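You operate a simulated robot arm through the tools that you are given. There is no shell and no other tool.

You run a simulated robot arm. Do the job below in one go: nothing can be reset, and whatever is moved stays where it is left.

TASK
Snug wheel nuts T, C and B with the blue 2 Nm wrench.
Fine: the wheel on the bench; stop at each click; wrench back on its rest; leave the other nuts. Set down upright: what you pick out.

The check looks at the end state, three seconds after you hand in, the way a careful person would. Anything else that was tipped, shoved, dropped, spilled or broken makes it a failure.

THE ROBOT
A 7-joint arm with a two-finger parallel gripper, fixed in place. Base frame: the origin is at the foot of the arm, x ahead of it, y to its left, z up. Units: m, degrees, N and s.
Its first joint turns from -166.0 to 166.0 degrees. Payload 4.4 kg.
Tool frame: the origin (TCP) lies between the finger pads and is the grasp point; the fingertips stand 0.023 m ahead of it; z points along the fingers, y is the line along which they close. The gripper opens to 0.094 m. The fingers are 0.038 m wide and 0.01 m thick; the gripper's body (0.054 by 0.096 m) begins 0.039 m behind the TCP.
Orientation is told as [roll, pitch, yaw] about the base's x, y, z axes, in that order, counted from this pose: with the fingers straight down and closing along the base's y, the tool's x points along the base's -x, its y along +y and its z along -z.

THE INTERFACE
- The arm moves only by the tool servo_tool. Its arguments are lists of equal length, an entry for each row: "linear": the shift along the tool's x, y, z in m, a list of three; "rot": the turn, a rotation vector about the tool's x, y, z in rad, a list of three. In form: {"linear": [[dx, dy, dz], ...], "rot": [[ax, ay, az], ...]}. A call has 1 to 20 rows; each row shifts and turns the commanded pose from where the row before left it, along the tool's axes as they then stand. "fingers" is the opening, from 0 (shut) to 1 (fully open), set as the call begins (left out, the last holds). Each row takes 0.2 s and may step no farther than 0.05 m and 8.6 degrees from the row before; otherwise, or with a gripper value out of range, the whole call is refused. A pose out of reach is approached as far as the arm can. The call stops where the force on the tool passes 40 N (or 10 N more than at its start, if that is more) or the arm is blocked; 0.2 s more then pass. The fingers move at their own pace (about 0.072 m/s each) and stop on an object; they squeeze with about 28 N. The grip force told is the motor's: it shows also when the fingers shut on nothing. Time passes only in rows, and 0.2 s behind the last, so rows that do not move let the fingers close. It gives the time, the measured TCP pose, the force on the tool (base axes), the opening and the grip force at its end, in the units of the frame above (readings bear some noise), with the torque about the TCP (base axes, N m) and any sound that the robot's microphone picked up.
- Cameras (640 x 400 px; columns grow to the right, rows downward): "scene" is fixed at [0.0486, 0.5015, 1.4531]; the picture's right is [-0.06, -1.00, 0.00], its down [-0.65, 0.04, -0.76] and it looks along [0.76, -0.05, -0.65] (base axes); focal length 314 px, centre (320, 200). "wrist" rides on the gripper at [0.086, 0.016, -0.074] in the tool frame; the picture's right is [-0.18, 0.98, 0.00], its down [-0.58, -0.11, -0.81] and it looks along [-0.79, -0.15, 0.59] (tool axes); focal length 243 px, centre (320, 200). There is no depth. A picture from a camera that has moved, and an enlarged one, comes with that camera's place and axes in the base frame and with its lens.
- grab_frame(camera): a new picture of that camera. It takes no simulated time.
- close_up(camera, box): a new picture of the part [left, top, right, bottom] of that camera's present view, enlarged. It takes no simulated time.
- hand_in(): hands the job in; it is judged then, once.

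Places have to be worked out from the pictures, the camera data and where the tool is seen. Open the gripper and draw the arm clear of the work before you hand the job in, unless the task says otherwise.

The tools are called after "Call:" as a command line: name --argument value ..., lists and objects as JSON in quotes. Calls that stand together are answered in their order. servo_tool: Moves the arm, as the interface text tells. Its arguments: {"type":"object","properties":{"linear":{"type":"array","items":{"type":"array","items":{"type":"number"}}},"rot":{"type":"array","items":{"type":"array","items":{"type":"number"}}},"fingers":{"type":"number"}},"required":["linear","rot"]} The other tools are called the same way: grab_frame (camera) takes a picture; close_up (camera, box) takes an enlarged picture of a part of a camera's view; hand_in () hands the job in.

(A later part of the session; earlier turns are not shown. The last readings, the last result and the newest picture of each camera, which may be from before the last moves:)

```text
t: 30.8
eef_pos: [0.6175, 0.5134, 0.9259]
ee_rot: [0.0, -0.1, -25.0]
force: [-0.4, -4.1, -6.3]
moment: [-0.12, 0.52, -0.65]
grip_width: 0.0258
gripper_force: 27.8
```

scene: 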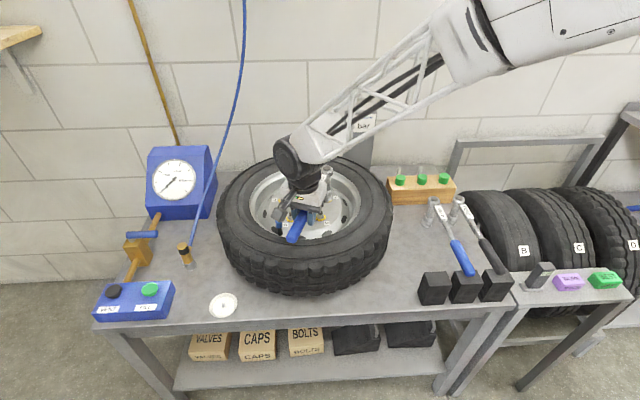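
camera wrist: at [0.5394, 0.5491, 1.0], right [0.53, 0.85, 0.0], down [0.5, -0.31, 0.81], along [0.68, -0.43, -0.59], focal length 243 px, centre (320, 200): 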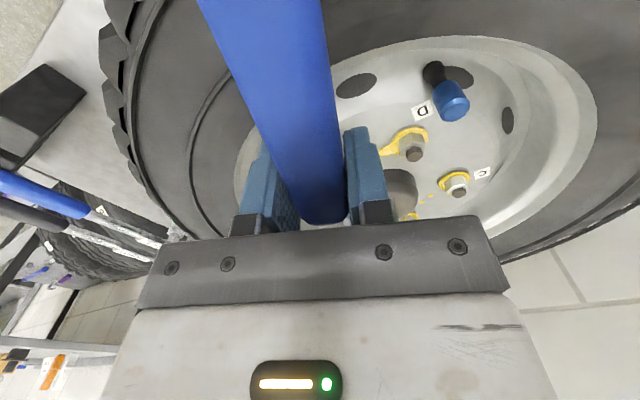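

Torque suddenly dropped to about 0.1 N·m but no sound was reported. I'll stop and look before doing anything else.

Call:
close_up --camera "scene" --box '[300, 140, 370, 215]'

Call:
close_up --camera "wrist" --box '[220, 30, 520, 230]'

Call:
servo_tool --linear '[[0, 0, 0]]' --rot '[[0, 0, 0]]'

```text
5.33 times, centred on (335, 178) of scene
camera zoom: at [0.0486, 0.5015, 1.4531], right [-0.06, -1.0, 0.0], down [-0.65, 0.04, -0.76], along [0.76, -0.05, -0.65], focal length 1677 px, centre (240, 320)
```

zoom: 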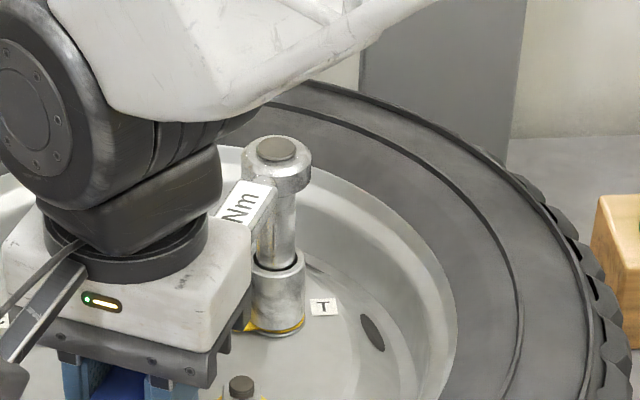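

```text
2.00 times, centred on (370, 130) of wrist
camera zoom: at [0.5468, 0.5643, 1.0005], right [0.58, 0.81, 0.0], down [0.48, -0.34, 0.81], along [0.66, -0.47, -0.59], focal length 485 px, centre (220, 340)
```

zoom: 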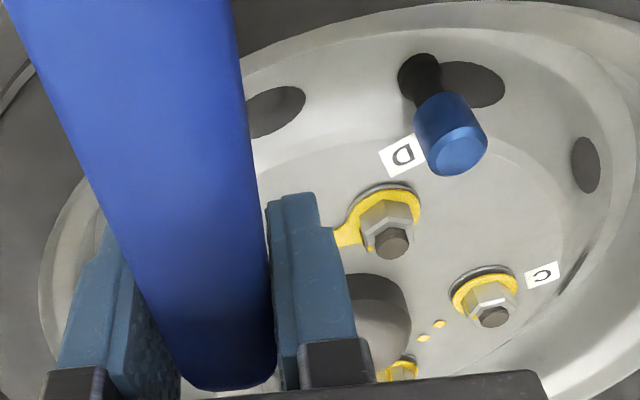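

```text
t: 31.2
eef_pos: [0.6176, 0.5132, 0.9254]
ee_rot: [-0.1, 0.0, -24.9]
force: [-1.4, -2.6, -5.9]
moment: [-0.09, 0.36, -0.53]
grip_width: 0.026
gripper_force: 28.0
```

T's pointer now seems to lie along its mark direction, about 112°, while the torque has gone to zero. I'll zoom right in on the socket base to make sure the socket is still seated.

Call:
close_up --camera "scene" --box '[308, 165, 348, 210]'

Call:
close_up --camera "scene" --box '[312, 190, 344, 210]'

```text
8.89 times, centred on (328, 188) of scene
camera zoom: at [0.0486, 0.5015, 1.4531], right [-0.06, -1.0, 0.0], down [-0.65, 0.04, -0.76], along [0.76, -0.05, -0.65], focal length 2795 px, centre (249, 311)
```

zoom: 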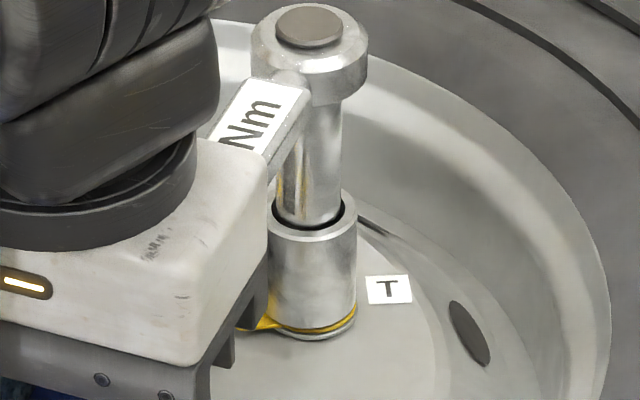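

```text
16.00 times, centred on (328, 200) of scene
camera zoom: at [0.0486, 0.5015, 1.4531], right [-0.06, -1.0, 0.0], down [-0.65, 0.04, -0.76], along [0.76, -0.05, -0.65], focal length 5031 px, centre (192, 200)
```

zoom: 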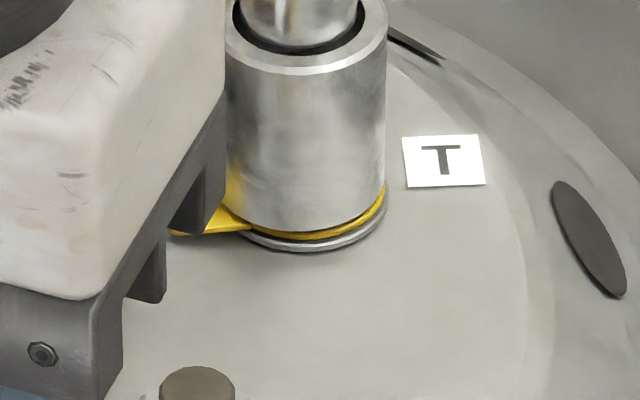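

The socket is seated, T's pointer is on its mark and the nut has dropped against its washer, which fits a wrench that released at its set torque, but I heard nothing. I'll lift straight up without turning back and inspect T against the finished nuts before deciding.

Call:
servo_tool --linear '[[0, 0, -0.004], [0, 0, -0.005], [0, 0, -0.006], [0, 0, -0.01], [0, 0, -0.02], [0, 0, -0.03], [0, 0, 0]]' --rot '[[0, 0, 0], [0, 0, 0], [0, 0, 0], [0, 0, 0], [0, 0, 0], [0, 0, 0], [0, 0, 0]]'

Call:
close_up --camera "scene" --box '[308, 185, 348, 210]'

Call:
grab_frame --camera "scene"

```text
t: 32.8
eef_pos: [0.618, 0.5129, 1.0002]
ee_rot: [0.0, 0.0, -24.8]
force: [0.6, -1.0, -6.1]
moment: [0.17, 0.44, -0.03]
grip_width: 0.0257
gripper_force: 28.7
```

```text
16.00 times, centred on (328, 198) of scene
camera zoom: at [0.0486, 0.5015, 1.4531], right [-0.06, -1.0, 0.0], down [-0.65, 0.04, -0.76], along [0.76, -0.05, -0.65], focal length 5031 px, centre (192, 240)
```

zoom: 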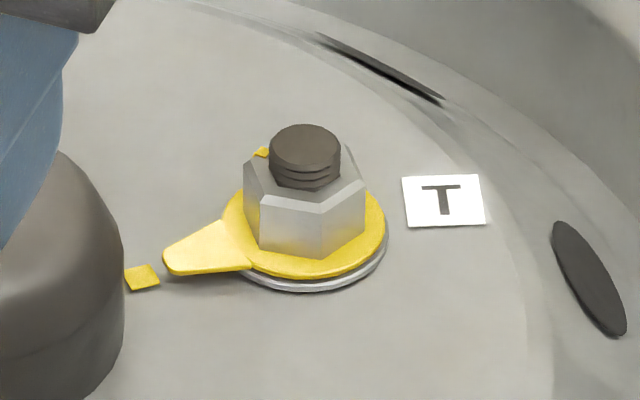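

```text
taken
```

scene: 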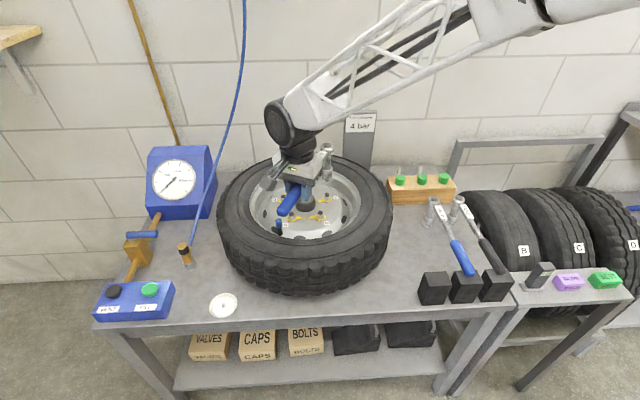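

T's pointer now sits at its mark and the nut is down on its washer. I'll zoom on the finished nuts D and M to compare pointer alignment and seating.

Call:
close_up --camera "scene" --box '[310, 203, 342, 223]'

Call:
close_up --camera "scene" --box '[280, 203, 312, 223]'

Call:
close_up --camera "scene" --box '[308, 140, 348, 165]'

```text
16.00 times, centred on (326, 213) of scene
camera zoom: at [0.0486, 0.5015, 1.4531], right [-0.06, -1.0, 0.0], down [-0.65, 0.04, -0.76], along [0.76, -0.05, -0.65], focal length 5031 px, centre (224, -8)
```

zoom: 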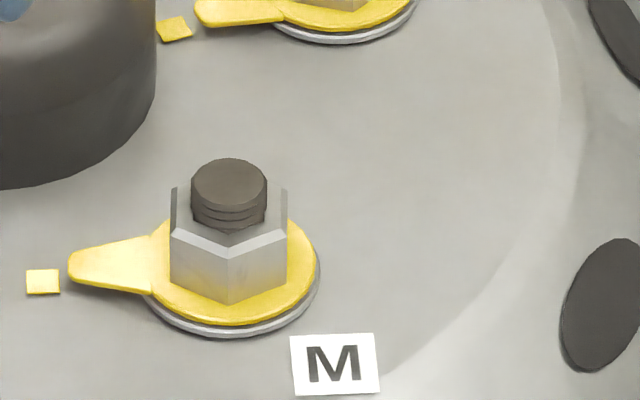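

```text
16.00 times, centred on (296, 213) of scene
camera zoom: at [0.0486, 0.5015, 1.4531], right [-0.06, -1.0, 0.0], down [-0.65, 0.04, -0.76], along [0.76, -0.05, -0.65], focal length 5031 px, centre (704, -8)
```

zoom: 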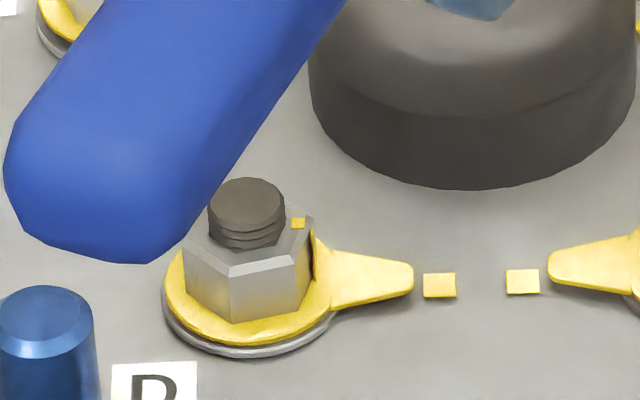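

```text
16.00 times, centred on (328, 152) of scene
camera zoom: at [0.0486, 0.5015, 1.4531], right [-0.06, -1.0, 0.0], down [-0.65, 0.04, -0.76], along [0.76, -0.05, -0.65], focal length 5031 px, centre (192, 960)
```

zoom: 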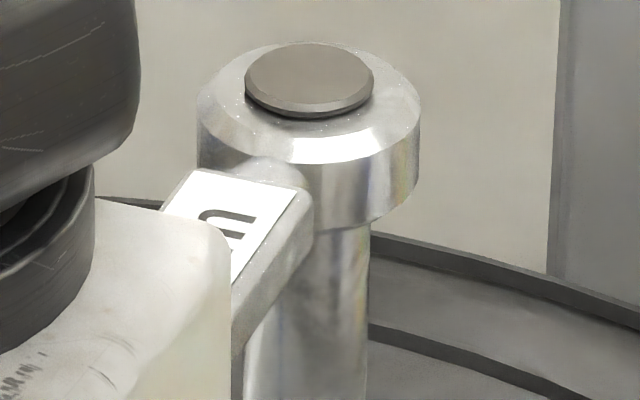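

T matches M and D: same seating on its washer and pointer at the mark. I'll leave it for now and use C to learn how the click is reported. A circle fit of T's sweep gives R≈0.1905 m and T at (0.790, 0.4345), so C should be near (0.790, 0.567). I'll raise and swing to yaw +55° over C, which squares the handle to C's flats.

Call:
servo_tool --linear '[[0, 0, -0.02], [0, 0, 0], [0, 0, 0], [0, 0, 0], [0, 0, 0], [0, 0, 0], [0, 0, 0], [0, 0, 0], [0, 0, 0], [0, 0, 0], [0, 0, 0], [0.016, -0.0366, 0], [0.016, -0.0366, 0], [0.016, -0.0366, 0], [0, 0, 0]]' --rot '[[0, 0, 0], [0, 0, -0.1396], [0, 0, -0.1396], [0, 0, -0.1396], [0, 0, -0.1396], [0, 0, -0.1396], [0, 0, -0.1396], [0, 0, -0.1396], [0, 0, -0.1396], [0, 0, -0.1396], [0, 0, -0.1396], [0, 0, 0], [0, 0, 0], [0, 0, 0], [0, 0, 0]]'

Call:
grab_frame --camera "scene"

Call:
close_up --camera "scene" --box '[250, 140, 350, 220]'

```text
t: 36.0
eef_pos: [0.6822, 0.4098, 1.0213]
ee_rot: [0.0, -0.1, 55.2]
force: [0.5, -0.3, -6.7]
moment: [-0.41, 0.24, -0.06]
grip_width: 0.0259
gripper_force: 27.4
```

```text
taken
```

scene: 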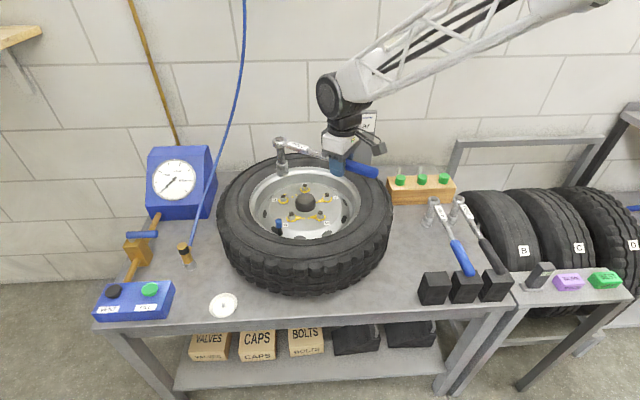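

```text
5.00 times, centred on (300, 180) of scene
camera zoom: at [0.0486, 0.5015, 1.4531], right [-0.06, -1.0, 0.0], down [-0.65, 0.04, -0.76], along [0.76, -0.05, -0.65], focal length 1572 px, centre (420, 300)
```

zoom: 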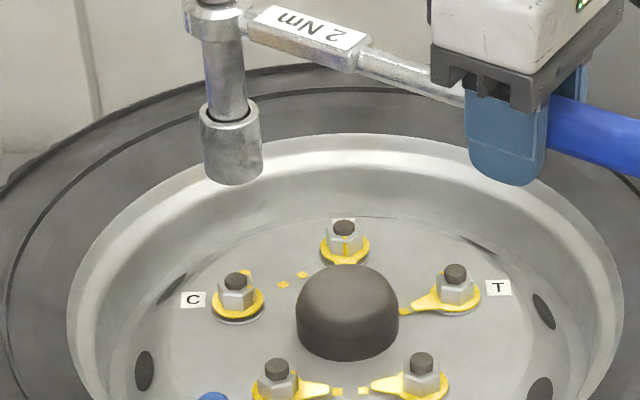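

The wrench is poised above C with a clear camera view. I'll lower to about 12 mm above C's stud and check the alignment.

Call:
servo_tool --linear '[[0, 0, 0.025], [0, 0, 0.025], [0, 0, 0.0165], [0, 0, 0]]' --rot '[[0, 0, 0], [0, 0, 0], [0, 0, 0], [0, 0, 0]]'

Call:
close_up --camera "scene" --box '[258, 165, 314, 205]'

```text
t: 37.0
eef_pos: [0.6818, 0.4101, 0.9534]
ee_rot: [0.0, 0.0, 55.1]
force: [0.3, -0.1, -5.8]
moment: [-0.43, 0.28, -0.01]
grip_width: 0.026
gripper_force: 28.2
```

```text
10.00 times, centred on (286, 185) of scene
camera zoom: at [0.0486, 0.5015, 1.4531], right [-0.06, -1.0, 0.0], down [-0.65, 0.04, -0.76], along [0.76, -0.05, -0.65], focal length 3144 px, centre (660, 350)
```

zoom: 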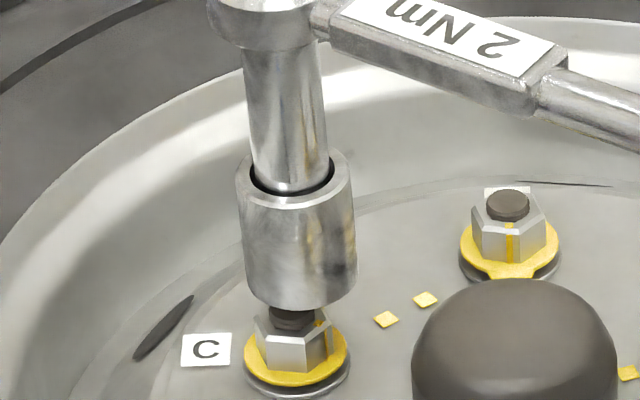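

The socket sits about 3 mm short of C along the handle line. I'll correct by (+1, +3) mm in base x, y and lower to just at the stud top.

Call:
servo_tool --linear '[[-0.003, 0.0009, 0], [0, 0, 0.005], [0, 0, 0.005], [0, 0, 0]]' --rot '[[0, 0, 0], [0, 0, 0], [0, 0, 0], [0, 0, 0]]'

Call:
close_up --camera "scene" --box '[258, 165, 314, 205]'

```text
t: 38.0
eef_pos: [0.682, 0.4134, 0.9437]
ee_rot: [0.1, -0.1, 55.1]
force: [0.1, 0.0, -6.2]
moment: [-0.39, 0.3, -0.02]
grip_width: 0.0261
gripper_force: 28.0
```

```text
10.00 times, centred on (286, 185) of scene
camera zoom: at [0.0486, 0.5015, 1.4531], right [-0.06, -1.0, 0.0], down [-0.65, 0.04, -0.76], along [0.76, -0.05, -0.65], focal length 3144 px, centre (660, 350)
```

zoom: 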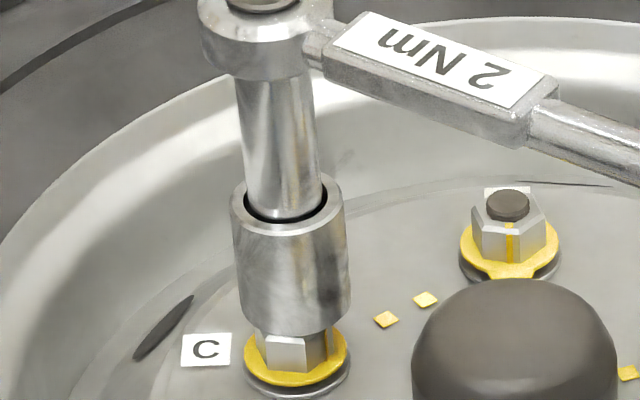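

Still about 1.3 mm short in +y, and T taught me the visual needs roughly +1.5–2 mm in x. I'll apply that and lower gently to the hex top.

Call:
servo_tool --linear '[[-0.0019, -0.0005, 0], [0, 0, 0.003], [0, 0, 0.003], [0, 0, 0.002], [0, 0, 0]]' --rot '[[0, 0, 0], [0, 0, 0], [0, 0, 0], [0, 0, 0], [0, 0, 0]]'

```text
t: 39.2
eef_pos: [0.6822, 0.4147, 0.9354]
ee_rot: [-0.1, 0.0, 55.2]
force: [-19.9, -20.9, 18.8]
moment: [1.1, -0.11, 0.96]
grip_width: 0.0262
gripper_force: 27.9
```

The socket mouth is riding on the nut's edge, pushed back along −x/−y by about 29 N, so that last shift overshot. I'll back up 3 mm, undo it and retry gently.

Call:
servo_tool --linear '[[0, 0, -0.003], [0.0016, 0.0003, 0], [0, 0, 0]]' --rot '[[0, 0, 0], [0, 0, 0], [0, 0, 0]]'

Call:
servo_tool --linear '[[0, 0, 0.0015], [0, 0, 0.0015], [0, 0, 0]]' --rot '[[0, 0, 0], [0, 0, 0], [0, 0, 0]]'

Call:
close_up --camera "scene" --box '[258, 165, 314, 205]'

```text
t: 40.0
eef_pos: [0.682, 0.4142, 0.9377]
ee_rot: [0.0, 0.0, 55.1]
force: [-0.4, -0.7, -5.9]
moment: [-0.43, 0.29, 0.03]
grip_width: 0.0259
gripper_force: 28.0
```

```text
t: 40.8
eef_pos: [0.6823, 0.415, 0.9353]
ee_rot: [0.0, -0.1, 55.1]
force: [-10.5, -9.0, 10.8]
moment: [1.3, -0.28, 0.78]
grip_width: 0.0261
gripper_force: 28.1
```

```text
10.00 times, centred on (286, 185) of scene
camera zoom: at [0.0486, 0.5015, 1.4531], right [-0.06, -1.0, 0.0], down [-0.65, 0.04, -0.76], along [0.76, -0.05, -0.65], focal length 3144 px, centre (660, 350)
```

zoom: 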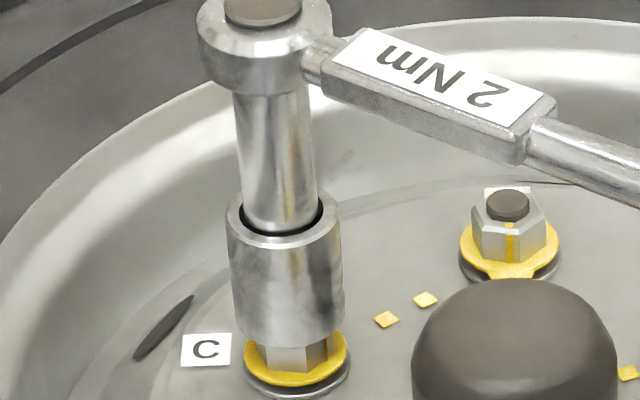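

Still lightly pushed toward −x/−y, though half as much. I'll back off, shift another (−1.2, −0.8) mm and lower again.

Call:
servo_tool --linear '[[0, 0, -0.002], [0.00135, 0.0005, 0], [0, 0, 0.002], [0, 0, 0]]' --rot '[[0, 0, 0], [0, 0, 0], [0, 0, 0], [0, 0, 0]]'

```text
t: 41.8
eef_pos: [0.6802, 0.4131, 0.9348]
ee_rot: [0.1, -0.1, 55.0]
force: [0.2, 0.5, -6.7]
moment: [-0.39, 0.28, -0.02]
grip_width: 0.0259
gripper_force: 28.1
```

Contact is gone and the load is back to pure weight. Continuing down in 2 mm steps.

Call:
servo_tool --linear '[[0, 0, 0.002], [0, 0, 0.002], [0, 0, 0]]' --rot '[[0, 0, 0], [0, 0, 0], [0, 0, 0]]'

Call:
close_up --camera "scene" --box '[258, 165, 314, 205]'

```text
t: 42.6
eef_pos: [0.6804, 0.4124, 0.9316]
ee_rot: [-0.1, 0.0, 55.0]
force: [-3.3, 1.9, -7.3]
moment: [-0.45, 0.69, 0.71]
grip_width: 0.026
gripper_force: 27.7
```

```text
10.00 times, centred on (286, 185) of scene
camera zoom: at [0.0486, 0.5015, 1.4531], right [-0.06, -1.0, 0.0], down [-0.65, 0.04, -0.76], along [0.76, -0.05, -0.65], focal length 3144 px, centre (660, 350)
```

zoom: 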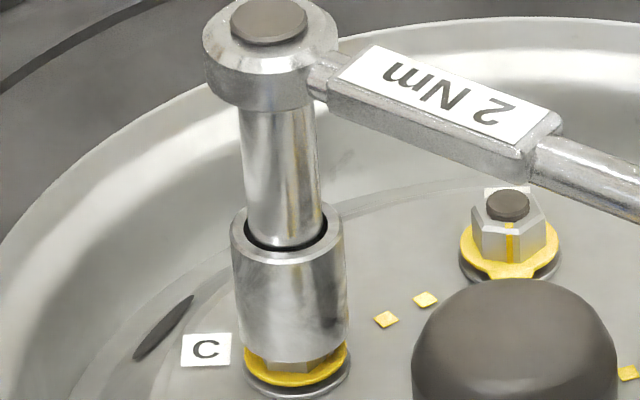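

It's entering over the hex with only ~4 N of side load along tool +y. I'll trim 0.4 mm that way and lower to full seat.

Call:
servo_tool --linear '[[0, 0.0004, 0.002], [0, 0, 0.002], [0, 0, 0.002], [0, 0, 0]]' --rot '[[0, 0, 0], [0, 0, 0], [0, 0, 0], [0, 0, 0]]'

Call:
close_up --camera "scene" --box '[258, 165, 314, 205]'

```text
t: 43.6
eef_pos: [0.6794, 0.4139, 0.9262]
ee_rot: [-0.1, 0.0, 55.1]
force: [-6.4, -1.5, -3.7]
moment: [-0.26, 0.65, 0.71]
grip_width: 0.0259
gripper_force: 28.0
```

```text
10.00 times, centred on (286, 185) of scene
camera zoom: at [0.0486, 0.5015, 1.4531], right [-0.06, -1.0, 0.0], down [-0.65, 0.04, -0.76], along [0.76, -0.05, -0.65], focal length 3144 px, centre (660, 350)
```

zoom: 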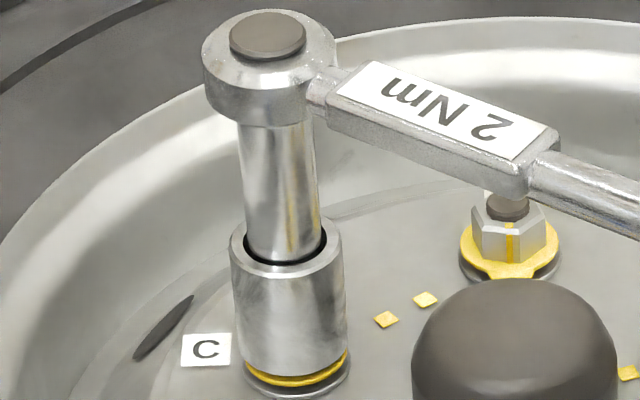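

Nearly seated, with about 6 N of side load in −x. I'll trim half a millimetre and lower the last ~1.5 mm.

Call:
servo_tool --linear '[[0.0004, 0.0004, 0], [0, 0, 0.0015], [0, 0, 0]]' --rot '[[0, 0, 0], [0, 0, 0], [0, 0, 0]]'

```text
t: 44.4
eef_pos: [0.6798, 0.4133, 0.9244]
ee_rot: [0.0, 0.0, 55.1]
force: [0.4, 0.3, -6.8]
moment: [-0.38, 0.27, 0.05]
grip_width: 0.0259
gripper_force: 27.6
```

C is seated with zero side load. I'll start the clockwise sweep using R≈0.19 m, 8.6° first.

Call:
servo_tool --linear '[[-0.00024, 0.0095, 0], [-0.00024, 0.0095, 0], [-0.00024, 0.0095, 0], [0, 0, 0]]' --rot '[[0, 0, 0.05], [0, 0, 0.05], [0, 0, 0.05], [0, 0, 0]]'

Call:
close_up --camera "scene" --box '[258, 165, 314, 205]'

```text
t: 45.4
eef_pos: [0.6577, 0.4306, 0.9236]
ee_rot: [0.0, 0.0, 46.5]
force: [-0.1, -0.6, -6.3]
moment: [-0.39, 0.34, 0.29]
grip_width: 0.0259
gripper_force: 28.1
```

```text
10.00 times, centred on (286, 185) of scene
camera zoom: at [0.0486, 0.5015, 1.4531], right [-0.06, -1.0, 0.0], down [-0.65, 0.04, -0.76], along [0.76, -0.05, -0.65], focal length 3144 px, centre (660, 350)
```

zoom: 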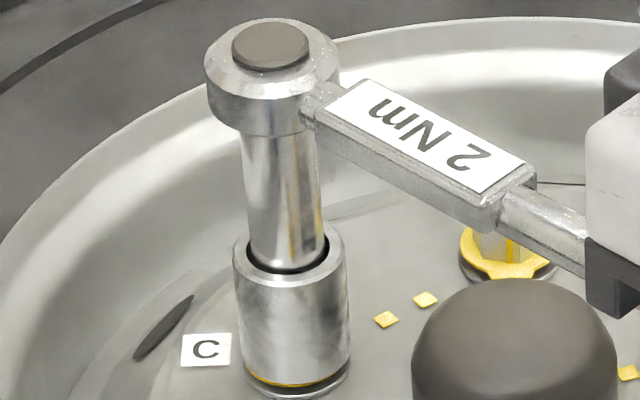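

Smooth, about 0.35 N·m and no side load. Another 8.6°.

Call:
servo_tool --linear '[[-0.00024, 0.0095, 0], [-0.00024, 0.0095, 0], [-0.00024, 0.0095, 0], [0, 0, 0]]' --rot '[[0, 0, 0.05], [0, 0, 0.05], [0, 0, 0.05], [0, 0, 0]]'

Call:
close_up --camera "scene" --box '[258, 165, 314, 205]'

```text
t: 46.4
eef_pos: [0.6372, 0.4522, 0.9225]
ee_rot: [-0.1, -0.1, 37.9]
force: [-0.3, -0.1, -5.0]
moment: [-0.3, 0.38, 0.65]
grip_width: 0.026
gripper_force: 28.0
```

```text
10.00 times, centred on (286, 185) of scene
camera zoom: at [0.0486, 0.5015, 1.4531], right [-0.06, -1.0, 0.0], down [-0.65, 0.04, -0.76], along [0.76, -0.05, -0.65], focal length 3144 px, centre (660, 350)
```

zoom: 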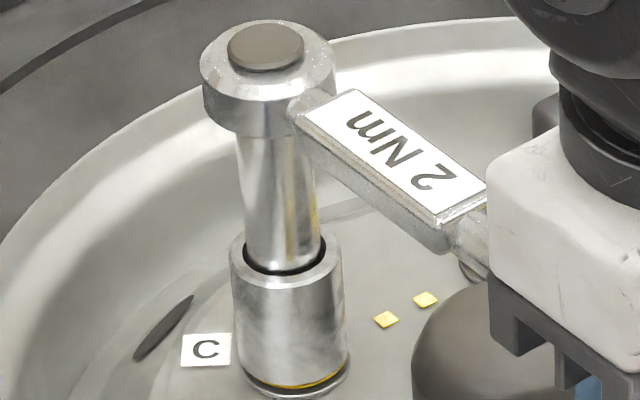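

About 0.63 N·m after 17°. Continuing with two more 2.9° rows.

Call:
servo_tool --linear '[[-0.00024, 0.0096, 0], [-0.00024, 0.0096, 0], [0, 0, 0]]' --rot '[[0, 0, 0.05], [0, 0, 0.05], [0, 0, 0]]'

```text
t: 47.2
eef_pos: [0.6257, 0.4671, 0.9244]
ee_rot: [0.0, 0.0, 32.2]
force: [-0.1, 0.1, -6.1]
moment: [-0.26, 0.41, 0.9]
grip_width: 0.0259
gripper_force: 28.0
```

About 0.87 N·m, carried all as moment in the grip. I'll add a bit of tangential feed to share it and use smaller rows.

Call:
servo_tool --linear '[[-8e-05, 0.0061, 0], [-8e-05, 0.006, 0], [0, 0, 0]]' --rot '[[0, 0, 0.03], [0, 0, 0.03], [0, 0, 0]]'

```text
t: 48.0
eef_pos: [0.6214, 0.4767, 0.924]
ee_rot: [0.0, 0.0, 28.7]
force: [1.9, -4.6, -7.6]
moment: [-0.79, 0.55, -0.08]
grip_width: 0.0257
gripper_force: 28.1
```

About 0.86 N·m with the load now shared. Continuing.

Call:
servo_tool --linear '[[-8e-05, 0.0057, 0], [-8e-05, 0.0057, 0], [0, 0, 0]]' --rot '[[0, 0, 0.03], [0, 0, 0.03], [0, 0, 0]]'

```text
t: 48.8
eef_pos: [0.6175, 0.4882, 0.9244]
ee_rot: [0.1, 0.0, 25.3]
force: [2.6, -8.6, -2.2]
moment: [-0.75, -0.4, -0.53]
grip_width: 0.026
gripper_force: 27.9
```

About 1.16 N·m at 30°. I'll reduce tangential feed slightly and continue.

Call:
servo_tool --linear '[[-8e-05, 0.0054, 0], [-8e-05, 0.0056, 0], [0, 0, 0]]' --rot '[[0, 0, 0.03], [0, 0, 0.03], [0, 0, 0]]'

```text
t: 49.6
eef_pos: [0.6113, 0.4989, 0.9251]
ee_rot: [0.0, 0.0, 21.9]
force: [5.3, -6.9, -5.6]
moment: [-0.66, -0.16, -0.29]
grip_width: 0.0259
gripper_force: 28.5
```

About 1.3 N·m at 33°, same profile as T. Continuing.

Call:
servo_tool --linear '[[-0.00018, 0.0056, 0], [-8e-05, 0.0057, 0], [0, 0, 0]]' --rot '[[0, 0, 0.03], [0, 0, 0.03], [0, 0, 0]]'

```text
t: 50.4
eef_pos: [0.6076, 0.5095, 0.924]
ee_rot: [0.0, 0.0, 18.6]
force: [0.3, -7.8, -4.5]
moment: [-0.67, 0.0, -0.04]
grip_width: 0.0261
gripper_force: 27.7
```

About 1.38 N·m at 36.5°. Switching to ~1.1° rows.

Call:
servo_tool --linear '[[-4e-05, 0.0038, 0], [-4e-05, 0.0038, 0], [0, 0, 0]]' --rot '[[0, 0, 0.02], [0, 0, 0.02], [0, 0, 0]]'

```text
t: 51.2
eef_pos: [0.6048, 0.5176, 0.9233]
ee_rot: [0.0, 0.0, 16.3]
force: [-0.6, -9.5, -4.9]
moment: [-1.04, 0.3, -0.42]
grip_width: 0.0262
gripper_force: 27.8
```

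About 1.3–1.4 N·m at 38.8°. Continuing.

Call:
servo_tool --linear '[[-4e-05, 0.0036, 0], [-4e-05, 0.0037, 0], [0, 0, 0]]' --rot '[[0, 0, 0.02], [0, 0, 0.02], [0, 0, 0]]'

```text
t: 52.0
eef_pos: [0.604, 0.5252, 0.9243]
ee_rot: [0.0, 0.0, 13.9]
force: [4.4, -8.3, -7.5]
moment: [-0.86, 0.28, -0.18]
grip_width: 0.0262
gripper_force: 28.2
```

About 1.55 N·m at 41°. Continuing in the same small rows.

Call:
servo_tool --linear '[[-0.00015, 0.0037, 0], [-4e-05, 0.0037, 0], [0, 0, 0]]' --rot '[[0, 0, 0.02], [0, 0, 0.02], [0, 0, 0]]'

```text
t: 52.8
eef_pos: [0.6025, 0.5315, 0.9245]
ee_rot: [0.1, 0.0, 11.6]
force: [0.5, -5.7, -4.2]
moment: [-0.49, 0.06, 0.64]
grip_width: 0.0263
gripper_force: 28.2
```

About 1.72 N·m at 43.4°. Continuing carefully.

Call:
servo_tool --linear '[[-4e-05, 0.0038, 0], [-4e-05, 0.0038, 0], [0, 0, 0]]' --rot '[[0, 0, 0.02], [0, 0, 0.02], [0, 0, 0]]'

```text
t: 53.6
eef_pos: [0.5997, 0.5379, 0.923]
ee_rot: [0.0, 0.0, 9.3]
force: [5.0, -6.5, -3.7]
moment: [-0.48, -0.24, 0.66]
grip_width: 0.0262
gripper_force: 28.0
```

Roughly 1.9–2.0 N·m at 45.7°, very near. I'll move under a degree at a time.

Call:
servo_tool --linear '[[-0.00015, 0.0028, 0], [0, 0, 0]]' --rot '[[0, 0, 0.015], [0, 0, 0]]'

```text
t: 54.2
eef_pos: [0.5992, 0.5418, 0.9222]
ee_rot: [-0.1, -0.2, 8.4]
force: [4.7, -4.7, -5.9]
moment: [-0.5, 0.06, 0.65]
grip_width: 0.026
gripper_force: 28.2
```

Reads about 1.7 N·m now, with some stick-slip noise; no click yet. Another small step.

Call:
servo_tool --linear '[[-0.00015, 0.0029, 0], [0, 0, 0]]' --rot '[[0, 0, 0.015], [0, 0, 0]]'

```text
t: 54.8
eef_pos: [0.6003, 0.5434, 0.9239]
ee_rot: [0.0, 0.0, 7.6]
force: [1.3, -5.1, -6.1]
moment: [-0.55, 0.22, 0.74]
grip_width: 0.0263
gripper_force: 28.4
```

About 1.73 N·m at 47.4°. Next small step.

Call:
servo_tool --linear '[[-3e-05, 0.0029, 0], [0, 0, 0]]' --rot '[[0, 0, 0.015], [0, 0, 0]]'

```text
t: 55.4
eef_pos: [0.5991, 0.5465, 0.9232]
ee_rot: [0.0, 0.0, 6.7]
force: [9.1, -7.9, -10.7]
moment: [-0.79, 0.45, 0.15]
grip_width: 0.0261
gripper_force: 28.6
```

About 1.84 N·m, with 8 N of axial side load. I'll ease outward 0.6 mm and continue with a small rotation.

Call:
servo_tool --linear '[[-0.0006, 0.0029, 0], [0, 0, 0]]' --rot '[[0, 0, 0.015], [0, 0, 0]]'

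```text
t: 56.0
eef_pos: [0.5985, 0.5509, 0.9226]
ee_rot: [-0.1, 0.0, 5.8]
force: [9.5, -7.7, -10.6]
moment: [-0.7, 0.54, 0.3]
grip_width: 0.0264
gripper_force: 28.6
```

About 1.94 N·m at 49°, so the click should be imminent. One more small step.

Call:
servo_tool --linear '[[-0.0004, 0.0029, 0], [0, 0, 0]]' --rot '[[0, 0, 0.015], [0, 0, 0]]'

```text
t: 56.6
eef_pos: [0.5981, 0.5539, 0.924]
ee_rot: [0.0, -0.1, 5.1]
force: [-0.2, -1.8, -6.1]
moment: [-0.2, 0.42, -0.33]
grip_width: 0.0261
gripper_force: 27.7
```

Same signature as T: at about 2 N·m the torque collapsed to zero in one step, which is the wrench letting go. I'll lift straight off without turning and check C's pointer against its mark.

Call:
servo_tool --linear '[[0, 0, -0.004], [0, 0, -0.005], [0, 0, -0.006], [0, 0, -0.01], [0, 0, -0.02], [0, 0, -0.03], [0, 0, -0.02], [0, 0, 0]]' --rot '[[0, 0, 0], [0, 0, 0], [0, 0, 0], [0, 0, 0], [0, 0, 0], [0, 0, 0], [0, 0, 0], [0, 0, 0]]'

Call:
close_up --camera "scene" --box '[250, 140, 350, 220]'

Call:
close_up --camera "wrist" --box '[340, 60, 640, 240]'

```text
t: 58.4
eef_pos: [0.6019, 0.5526, 1.0182]
ee_rot: [0.0, 0.0, 5.1]
force: [-0.9, 0.9, -6.1]
moment: [-0.07, 0.48, 0.0]
grip_width: 0.026
gripper_force: 27.9
```

```text
5.00 times, centred on (300, 180) of scene
camera zoom: at [0.0486, 0.5015, 1.4531], right [-0.06, -1.0, 0.0], down [-0.65, 0.04, -0.76], along [0.76, -0.05, -0.65], focal length 1572 px, centre (420, 300)
```

zoom: 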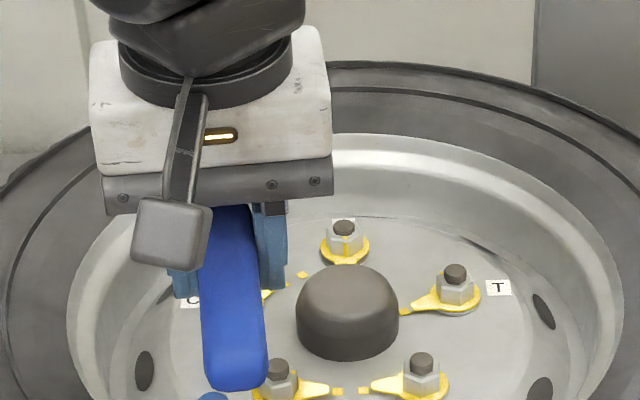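

```text
2.13 times, centred on (490, 150) of wrist
camera zoom: at [0.5149, 0.561, 1.094], right [0.1, 1.0, 0.0], down [0.59, -0.06, 0.81], along [0.8, -0.08, -0.59], focal length 518 px, centre (-43, 307)
```

zoom: 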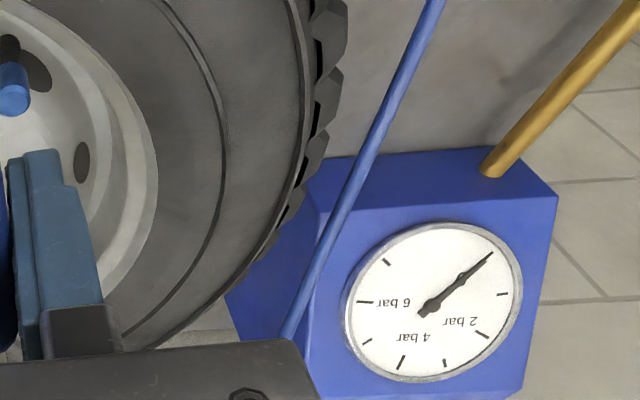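

C's pointer tip can just be seen reaching toward its mark. I'll swing to yaw 45° over B, expected at (0.837, 0.502), which also clears the view of C.

Call:
servo_tool --linear '[[0, 0, 0], [0, 0, 0], [0, 0, 0], [0, 0, 0], [0, 0, 0], [0.0117, -0.0407, 0], [0.0117, -0.0407, 0], [0.0117, -0.0407, 0], [0.0117, -0.0407, 0], [0.0117, -0.0407, 0], [0, 0, 0]]' --rot '[[0, 0, -0.1396], [0, 0, -0.1396], [0, 0, -0.1396], [0, 0, -0.1396], [0, 0, -0.1396], [0, 0, 0], [0, 0, 0], [0, 0, 0], [0, 0, 0], [0, 0, 0], [0, 0, 0]]'

Call:
close_up --camera "scene" --box '[260, 140, 360, 220]'

Call:
close_up --camera "scene" --box '[270, 185, 302, 205]'

```text
t: 60.8
eef_pos: [0.7026, 0.3692, 1.0151]
ee_rot: [0.0, 0.0, 45.0]
force: [0.1, -0.7, -5.9]
moment: [-0.36, 0.35, 0.0]
grip_width: 0.026
gripper_force: 28.6
```

```text
5.00 times, centred on (310, 180) of scene
camera zoom: at [0.0486, 0.5015, 1.4531], right [-0.06, -1.0, 0.0], down [-0.65, 0.04, -0.76], along [0.76, -0.05, -0.65], focal length 1572 px, centre (370, 300)
```

zoom: 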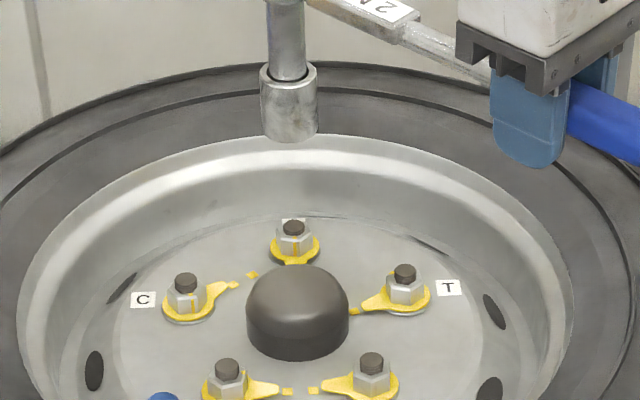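

```text
16.00 times, centred on (286, 195) of scene
camera zoom: at [0.0486, 0.5015, 1.4531], right [-0.06, -1.0, 0.0], down [-0.65, 0.04, -0.76], along [0.76, -0.05, -0.65], focal length 5031 px, centre (864, 280)
```

zoom: 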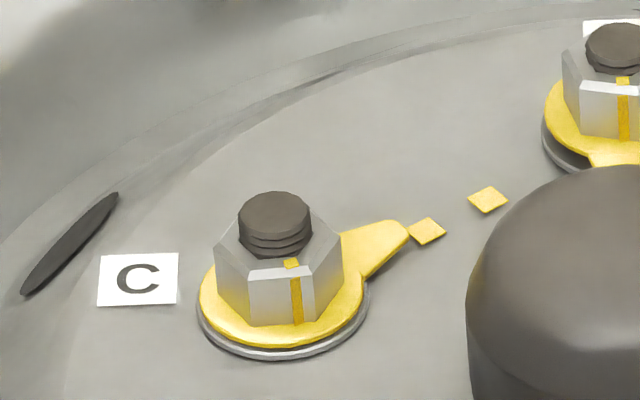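

C's pointer is squarely on its mark and the nut is down on its washer, like M and D. The wrench is now above B; I'll lower to about 12 mm above B's stud and check alignment.

Call:
servo_tool --linear '[[0, 0, 0.025], [0, 0, 0.025], [0, 0, 0.012], [0, 0, 0]]' --rot '[[0, 0, 0], [0, 0, 0], [0, 0, 0], [0, 0, 0]]'

Call:
close_up --camera "scene" --box '[277, 158, 333, 198]'

```text
t: 61.8
eef_pos: [0.7001, 0.3674, 0.9564]
ee_rot: [0.1, 0.0, 45.0]
force: [-0.1, -0.1, -6.4]
moment: [-0.39, 0.36, 0.01]
grip_width: 0.0258
gripper_force: 27.8
```

```text
10.00 times, centred on (305, 178) of scene
camera zoom: at [0.0486, 0.5015, 1.4531], right [-0.06, -1.0, 0.0], down [-0.65, 0.04, -0.76], along [0.76, -0.05, -0.65], focal length 3144 px, centre (470, 420)
```

zoom: 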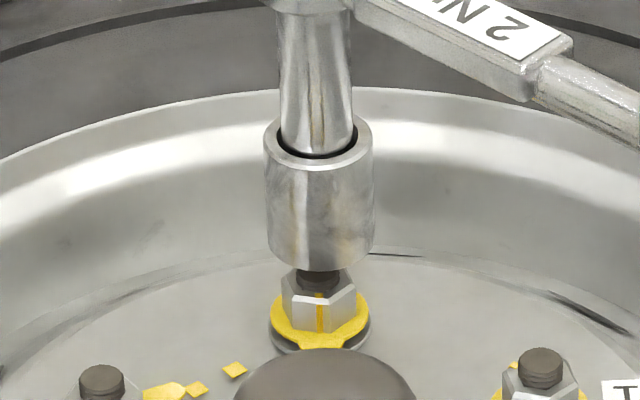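

B looks well aligned, with the socket perhaps 1 mm too far to −y. I'll shift 0.8 mm toward +y and lower to the stud top.

Call:
servo_tool --linear '[[-0.0006, 0.0006, 0], [0, 0, 0.005], [0, 0, 0.006], [0, 0, 0]]' --rot '[[0, 0, 0], [0, 0, 0], [0, 0, 0], [0, 0, 0]]'

Call:
close_up --camera "scene" --box '[277, 158, 333, 198]'

```text
t: 62.8
eef_pos: [0.7014, 0.3684, 0.9451]
ee_rot: [0.0, -0.1, 45.0]
force: [-0.2, 0.1, -5.2]
moment: [-0.31, 0.35, -0.02]
grip_width: 0.0259
gripper_force: 28.0
```

```text
10.00 times, centred on (305, 178) of scene
camera zoom: at [0.0486, 0.5015, 1.4531], right [-0.06, -1.0, 0.0], down [-0.65, 0.04, -0.76], along [0.76, -0.05, -0.65], focal length 3144 px, centre (470, 420)
```

zoom: 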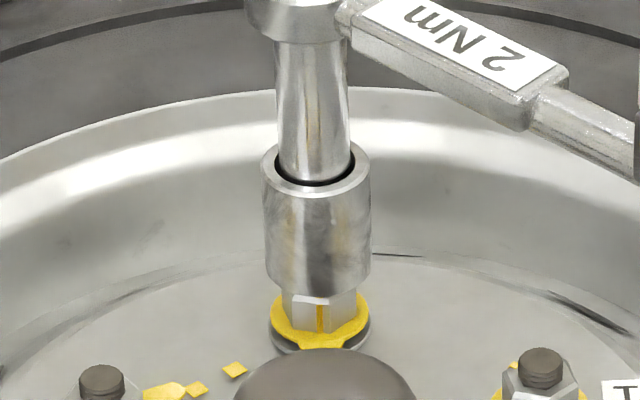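

Very close, under 1 mm off. I'll lower the next 8 mm gently, reading the contact force.

Call:
servo_tool --linear '[[-0.0003, 0.0003, 0.003], [0, 0, 0.003], [0, 0, 0.002], [0, 0, 0]]' --rot '[[0, 0, 0], [0, 0, 0], [0, 0, 0], [0, 0, 0]]'

```text
t: 63.8
eef_pos: [0.7012, 0.3691, 0.9378]
ee_rot: [0.0, 0.0, 45.0]
force: [0.1, -0.5, -6.0]
moment: [-0.37, 0.33, 0.02]
grip_width: 0.0258
gripper_force: 28.0
```

No contact yet at z≈0.938. I'll continue down in small steps to meet the hex.

Call:
servo_tool --linear '[[0, 0, 0.002], [0, 0, 0.0015], [0, 0, 0]]' --rot '[[0, 0, 0], [0, 0, 0], [0, 0, 0]]'

```text
t: 64.6
eef_pos: [0.7025, 0.369, 0.9339]
ee_rot: [-0.1, -0.1, 44.9]
force: [-0.6, 0.4, -6.3]
moment: [-0.31, 0.35, -0.01]
grip_width: 0.026
gripper_force: 28.2
```

Below the height where a misaligned socket touched before and still no contact, so it's entering cleanly. Continuing.

Call:
servo_tool --linear '[[0, 0, 0.002], [0, 0, 0.002], [0, 0, 0]]' --rot '[[0, 0, 0], [0, 0, 0], [0, 0, 0]]'

Call:
close_up --camera "scene" --box '[277, 158, 333, 198]'

```text
t: 65.4
eef_pos: [0.7025, 0.3688, 0.93]
ee_rot: [0.0, 0.0, 45.0]
force: [-0.4, 0.3, -5.4]
moment: [-0.32, 0.32, -0.01]
grip_width: 0.026
gripper_force: 28.4
```

```text
10.00 times, centred on (305, 178) of scene
camera zoom: at [0.0486, 0.5015, 1.4531], right [-0.06, -1.0, 0.0], down [-0.65, 0.04, -0.76], along [0.76, -0.05, -0.65], focal length 3144 px, centre (470, 420)
```

zoom: 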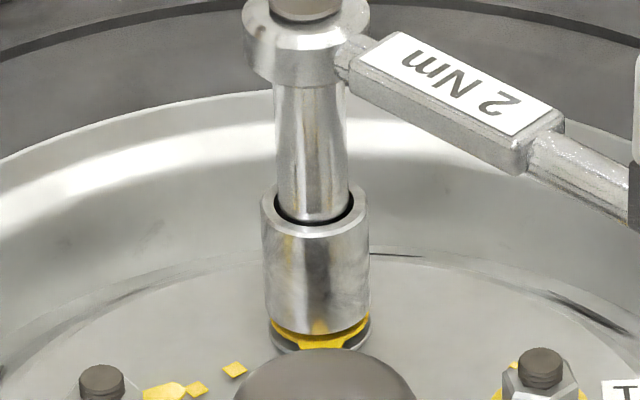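

The socket is well over B's hex with zero side load. I'll lower the last 6 mm to full seat.

Call:
servo_tool --linear '[[0, 0, 0.002], [0, 0, 0.002], [0, 0, 0.002], [0, 0, 0]]' --rot '[[0, 0, 0], [0, 0, 0], [0, 0, 0], [0, 0, 0]]'

```text
t: 66.4
eef_pos: [0.7028, 0.3682, 0.9241]
ee_rot: [0.1, 0.1, 45.0]
force: [0.1, 0.1, -5.9]
moment: [-0.34, 0.34, -0.01]
grip_width: 0.0255
gripper_force: 28.5
```

B is seated with no side load. Starting the clockwise sweep, 8.6° first.

Call:
servo_tool --linear '[[-0.00024, 0.0095, 0], [-0.00024, 0.0095, 0], [-0.00024, 0.0095, 0], [0, 0, 0]]' --rot '[[0, 0, 0.05], [0, 0, 0.05], [0, 0, 0.05], [0, 0, 0]]'

Call:
close_up --camera "scene" --box '[277, 158, 333, 198]'

```text
t: 67.4
eef_pos: [0.6842, 0.3897, 0.9242]
ee_rot: [0.0, -0.1, 36.4]
force: [0.2, 0.2, -6.1]
moment: [-0.31, 0.37, -0.03]
grip_width: 0.026
gripper_force: 28.4
```

```text
10.00 times, centred on (305, 178) of scene
camera zoom: at [0.0486, 0.5015, 1.4531], right [-0.06, -1.0, 0.0], down [-0.65, 0.04, -0.76], along [0.76, -0.05, -0.65], focal length 3144 px, centre (470, 420)
```

zoom: 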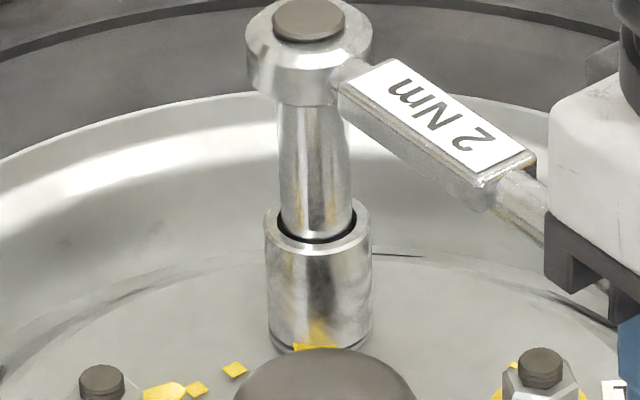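

Still in the socket's free play, with no torque. Another 8.6°.

Call:
servo_tool --linear '[[-0.00024, 0.0095, 0], [-0.00024, 0.0095, 0], [-0.00024, 0.0095, 0], [0, 0, 0]]' --rot '[[0, 0, 0.05], [0, 0, 0.05], [0, 0, 0.05], [0, 0, 0]]'

Call:
close_up --camera "scene" --box '[277, 158, 333, 198]'

```text
t: 68.4
eef_pos: [0.6689, 0.4146, 0.9252]
ee_rot: [0.0, -0.1, 27.8]
force: [0.6, -4.3, -5.7]
moment: [-0.64, 0.25, -0.91]
grip_width: 0.026
gripper_force: 28.0
```

```text
10.00 times, centred on (305, 178) of scene
camera zoom: at [0.0486, 0.5015, 1.4531], right [-0.06, -1.0, 0.0], down [-0.65, 0.04, -0.76], along [0.76, -0.05, -0.65], focal length 3144 px, centre (470, 420)
```

zoom: 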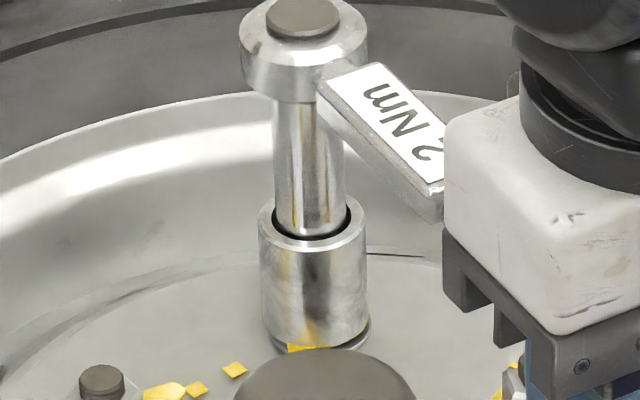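

The nut torque is still near zero and there's a 4 N side load toward −y. I'll trim that and continue 5.7°.

Call:
servo_tool --linear '[[-5e-05, 0.0092, 0], [-0.00024, 0.0095, 0], [0, 0, 0]]' --rot '[[0, 0, 0.05], [0, 0, 0.05], [0, 0, 0]]'

```text
t: 69.2
eef_pos: [0.661, 0.4317, 0.9241]
ee_rot: [0.0, -0.1, 22.1]
force: [3.7, -6.2, -4.6]
moment: [-0.59, -0.22, -0.71]
grip_width: 0.0262
gripper_force: 27.8
```

Nut torque is about 0.65 N·m. I'll trim the tangential feed a little and go on with 1.7° rows.

Call:
servo_tool --linear '[[-0.00015, 0.0053, 0], [-8e-05, 0.0056, 0], [0, 0, 0]]' --rot '[[0, 0, 0.03], [0, 0, 0.03], [0, 0, 0]]'

```text
t: 70.0
eef_pos: [0.6558, 0.4431, 0.9248]
ee_rot: [0.0, 0.0, 18.6]
force: [9.4, -1.7, -7.6]
moment: [-0.33, -0.27, -0.1]
grip_width: 0.0258
gripper_force: 28.1
```

About 0.8 N·m, with 8 N axial load. I'll ease outward 0.7 mm and continue.

Call:
servo_tool --linear '[[-0.0008, 0.0056, 0], [-8e-05, 0.0057, 0], [0, 0, 0]]' --rot '[[0, 0, 0.03], [0, 0, 0.03], [0, 0, 0]]'

```text
t: 70.8
eef_pos: [0.6551, 0.4523, 0.9246]
ee_rot: [-0.1, 0.1, 15.1]
force: [0.1, -0.4, -5.9]
moment: [-0.14, 0.42, 0.72]
grip_width: 0.026
gripper_force: 27.9
```

About 0.8 N·m, side loads gone. Continuing with slightly more tangential feed.

Call:
servo_tool --linear '[[-8e-05, 0.006, 0], [-8e-05, 0.006, 0], [0, 0, 0]]' --rot '[[0, 0, 0.03], [0, 0, 0.03], [0, 0, 0]]'

```text
t: 71.6
eef_pos: [0.6509, 0.4641, 0.9249]
ee_rot: [-0.1, -0.1, 11.8]
force: [4.0, -8.1, -5.4]
moment: [-0.77, -0.06, -0.73]
grip_width: 0.0261
gripper_force: 28.1
```

About 0.93 N·m at 33°. Continuing with a touch less feed.

Call:
servo_tool --linear '[[-0.00025, 0.0053, 0], [-8e-05, 0.0056, 0], [0, 0, 0]]' --rot '[[0, 0, 0.03], [0, 0, 0.03], [0, 0, 0]]'

```text
t: 72.4
eef_pos: [0.6487, 0.4744, 0.9239]
ee_rot: [0.0, 0.0, 8.2]
force: [6.7, -3.8, -3.8]
moment: [-0.35, -0.47, 0.31]
grip_width: 0.0259
gripper_force: 28.0
```

About 1.2 N·m at 37°. I'll ease axially 0.5 mm and continue.

Call:
servo_tool --linear '[[-0.0006, 0.0057, 0], [-8e-05, 0.0057, 0], [0, 0, 0]]' --rot '[[0, 0, 0.03], [0, 0, 0.03], [0, 0, 0]]'

```text
t: 73.2
eef_pos: [0.6486, 0.4848, 0.9236]
ee_rot: [0.0, 0.0, 4.9]
force: [4.7, -5.2, -4.6]
moment: [-0.5, -0.04, 0.14]
grip_width: 0.0261
gripper_force: 28.5
```

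About 1.2 N·m at 40°. Continuing.

Call:
servo_tool --linear '[[-0.0003, 0.0057, 0], [-8e-05, 0.0057, 0], [0, 0, 0]]' --rot '[[0, 0, 0.03], [0, 0, 0.03], [0, 0, 0]]'

```text
t: 74.0
eef_pos: [0.6484, 0.4971, 0.9233]
ee_rot: [0.1, 0.1, 1.5]
force: [-2.4, -8.3, -7.7]
moment: [-0.74, 1.02, -0.4]
grip_width: 0.026
gripper_force: 27.8
```

About 1.2 N·m at 43.5°. I'll use smaller rows from here.

Call:
servo_tool --linear '[[0.0001, 0.0035, 0], [-4e-05, 0.0037, 0], [0, 0, 0]]' --rot '[[0, 0, 0.02], [0, 0, 0.02], [0, 0, 0]]'

```text
t: 74.8
eef_pos: [0.648, 0.5056, 0.9239]
ee_rot: [0.0, 0.0, -0.9]
force: [3.4, -10.5, -7.3]
moment: [-0.8, 0.44, -0.4]
grip_width: 0.0262
gripper_force: 28.3
```

About 1.6 N·m at 46°. Continuing.

Call:
servo_tool --linear '[[-0.0002, 0.0035, 0], [-4e-05, 0.0037, 0], [0, 0, 0]]' --rot '[[0, 0, 0.02], [0, 0, 0.02], [0, 0, 0]]'

```text
t: 75.6
eef_pos: [0.6476, 0.5115, 0.9236]
ee_rot: [0.0, 0.0, -3.1]
force: [7.6, -7.5, -8.4]
moment: [-0.64, 0.03, 0.16]
grip_width: 0.0262
gripper_force: 28.3
```

About 1.5–1.6 N·m at 48°. Easing axially 0.6 mm and continuing.

Call:
servo_tool --linear '[[-0.0006, 0.0037, 0], [-4e-05, 0.0037, 0], [0, 0, 0]]' --rot '[[0, 0, 0.02], [0, 0, 0.02], [0, 0, 0]]'

```text
t: 76.4
eef_pos: [0.6482, 0.52, 0.9248]
ee_rot: [0.0, -0.1, -5.4]
force: [-2.7, -5.1, -6.0]
moment: [-0.38, 0.67, 0.5]
grip_width: 0.026
gripper_force: 27.7
```

About 1.5 N·m at 50°. Continuing in small rows.

Call:
servo_tool --linear '[[-4e-05, 0.0039, 0], [-4e-05, 0.0039, 0], [0, 0, 0]]' --rot '[[0, 0, 0.02], [0, 0, 0.02], [0, 0, 0]]'

```text
t: 77.2
eef_pos: [0.65, 0.5281, 0.9241]
ee_rot: [0.0, 0.0, -7.7]
force: [2.4, -10.1, -6.9]
moment: [-0.69, 0.41, -0.04]
grip_width: 0.026
gripper_force: 28.1
```

About 1.8 N·m at 52.7°, close now. Under-a-degree steps from here.

Call:
servo_tool --linear '[[-0.0001, 0.0028, 0], [0, 0, 0]]' --rot '[[0, 0, 0.015], [0, 0, 0]]'

```text
t: 77.8
eef_pos: [0.6508, 0.5307, 0.9234]
ee_rot: [-0.1, 0.0, -8.6]
force: [-0.1, -8.1, -7.3]
moment: [-0.67, 0.64, 0.05]
grip_width: 0.0263
gripper_force: 27.7
```

About 1.6–1.8 N·m, no release yet. Another small step.

Call:
servo_tool --linear '[[-3e-05, 0.0029, 0], [0, 0, 0]]' --rot '[[0, 0, 0.015], [0, 0, 0]]'

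```text
t: 78.4
eef_pos: [0.6514, 0.5327, 0.9245]
ee_rot: [0.0, -0.1, -9.5]
force: [12.2, -11.3, -11.2]
moment: [-0.72, 0.36, 0.11]
grip_width: 0.0259
gripper_force: 27.8
```

About 1.85 N·m with 14 N of axial load, the same pattern as just before release on T and C. Easing out 0.8 mm with a 0.6° step.

Call:
servo_tool --linear '[[-0.0008, 0.0019, 0], [0, 0, 0]]' --rot '[[0, 0, 0.01], [0, 0, 0]]'

```text
t: 79.0
eef_pos: [0.6512, 0.5343, 0.9244]
ee_rot: [-0.1, 0.0, -10.0]
force: [-4.8, -9.2, -4.0]
moment: [-0.76, 0.43, -0.06]
grip_width: 0.0261
gripper_force: 28.1
```

About 1.8 N·m at 55°, no release yet. Next small step.

Call:
servo_tool --linear '[[0.0002, 0.0028, 0], [0, 0, 0]]' --rot '[[0, 0, 0.015], [0, 0, 0]]'

```text
t: 79.6
eef_pos: [0.6521, 0.5376, 0.9247]
ee_rot: [0.0, 0.1, -10.9]
force: [-1.0, -9.1, -1.8]
moment: [-0.89, -0.01, 0.19]
grip_width: 0.0263
gripper_force: 28.1
```

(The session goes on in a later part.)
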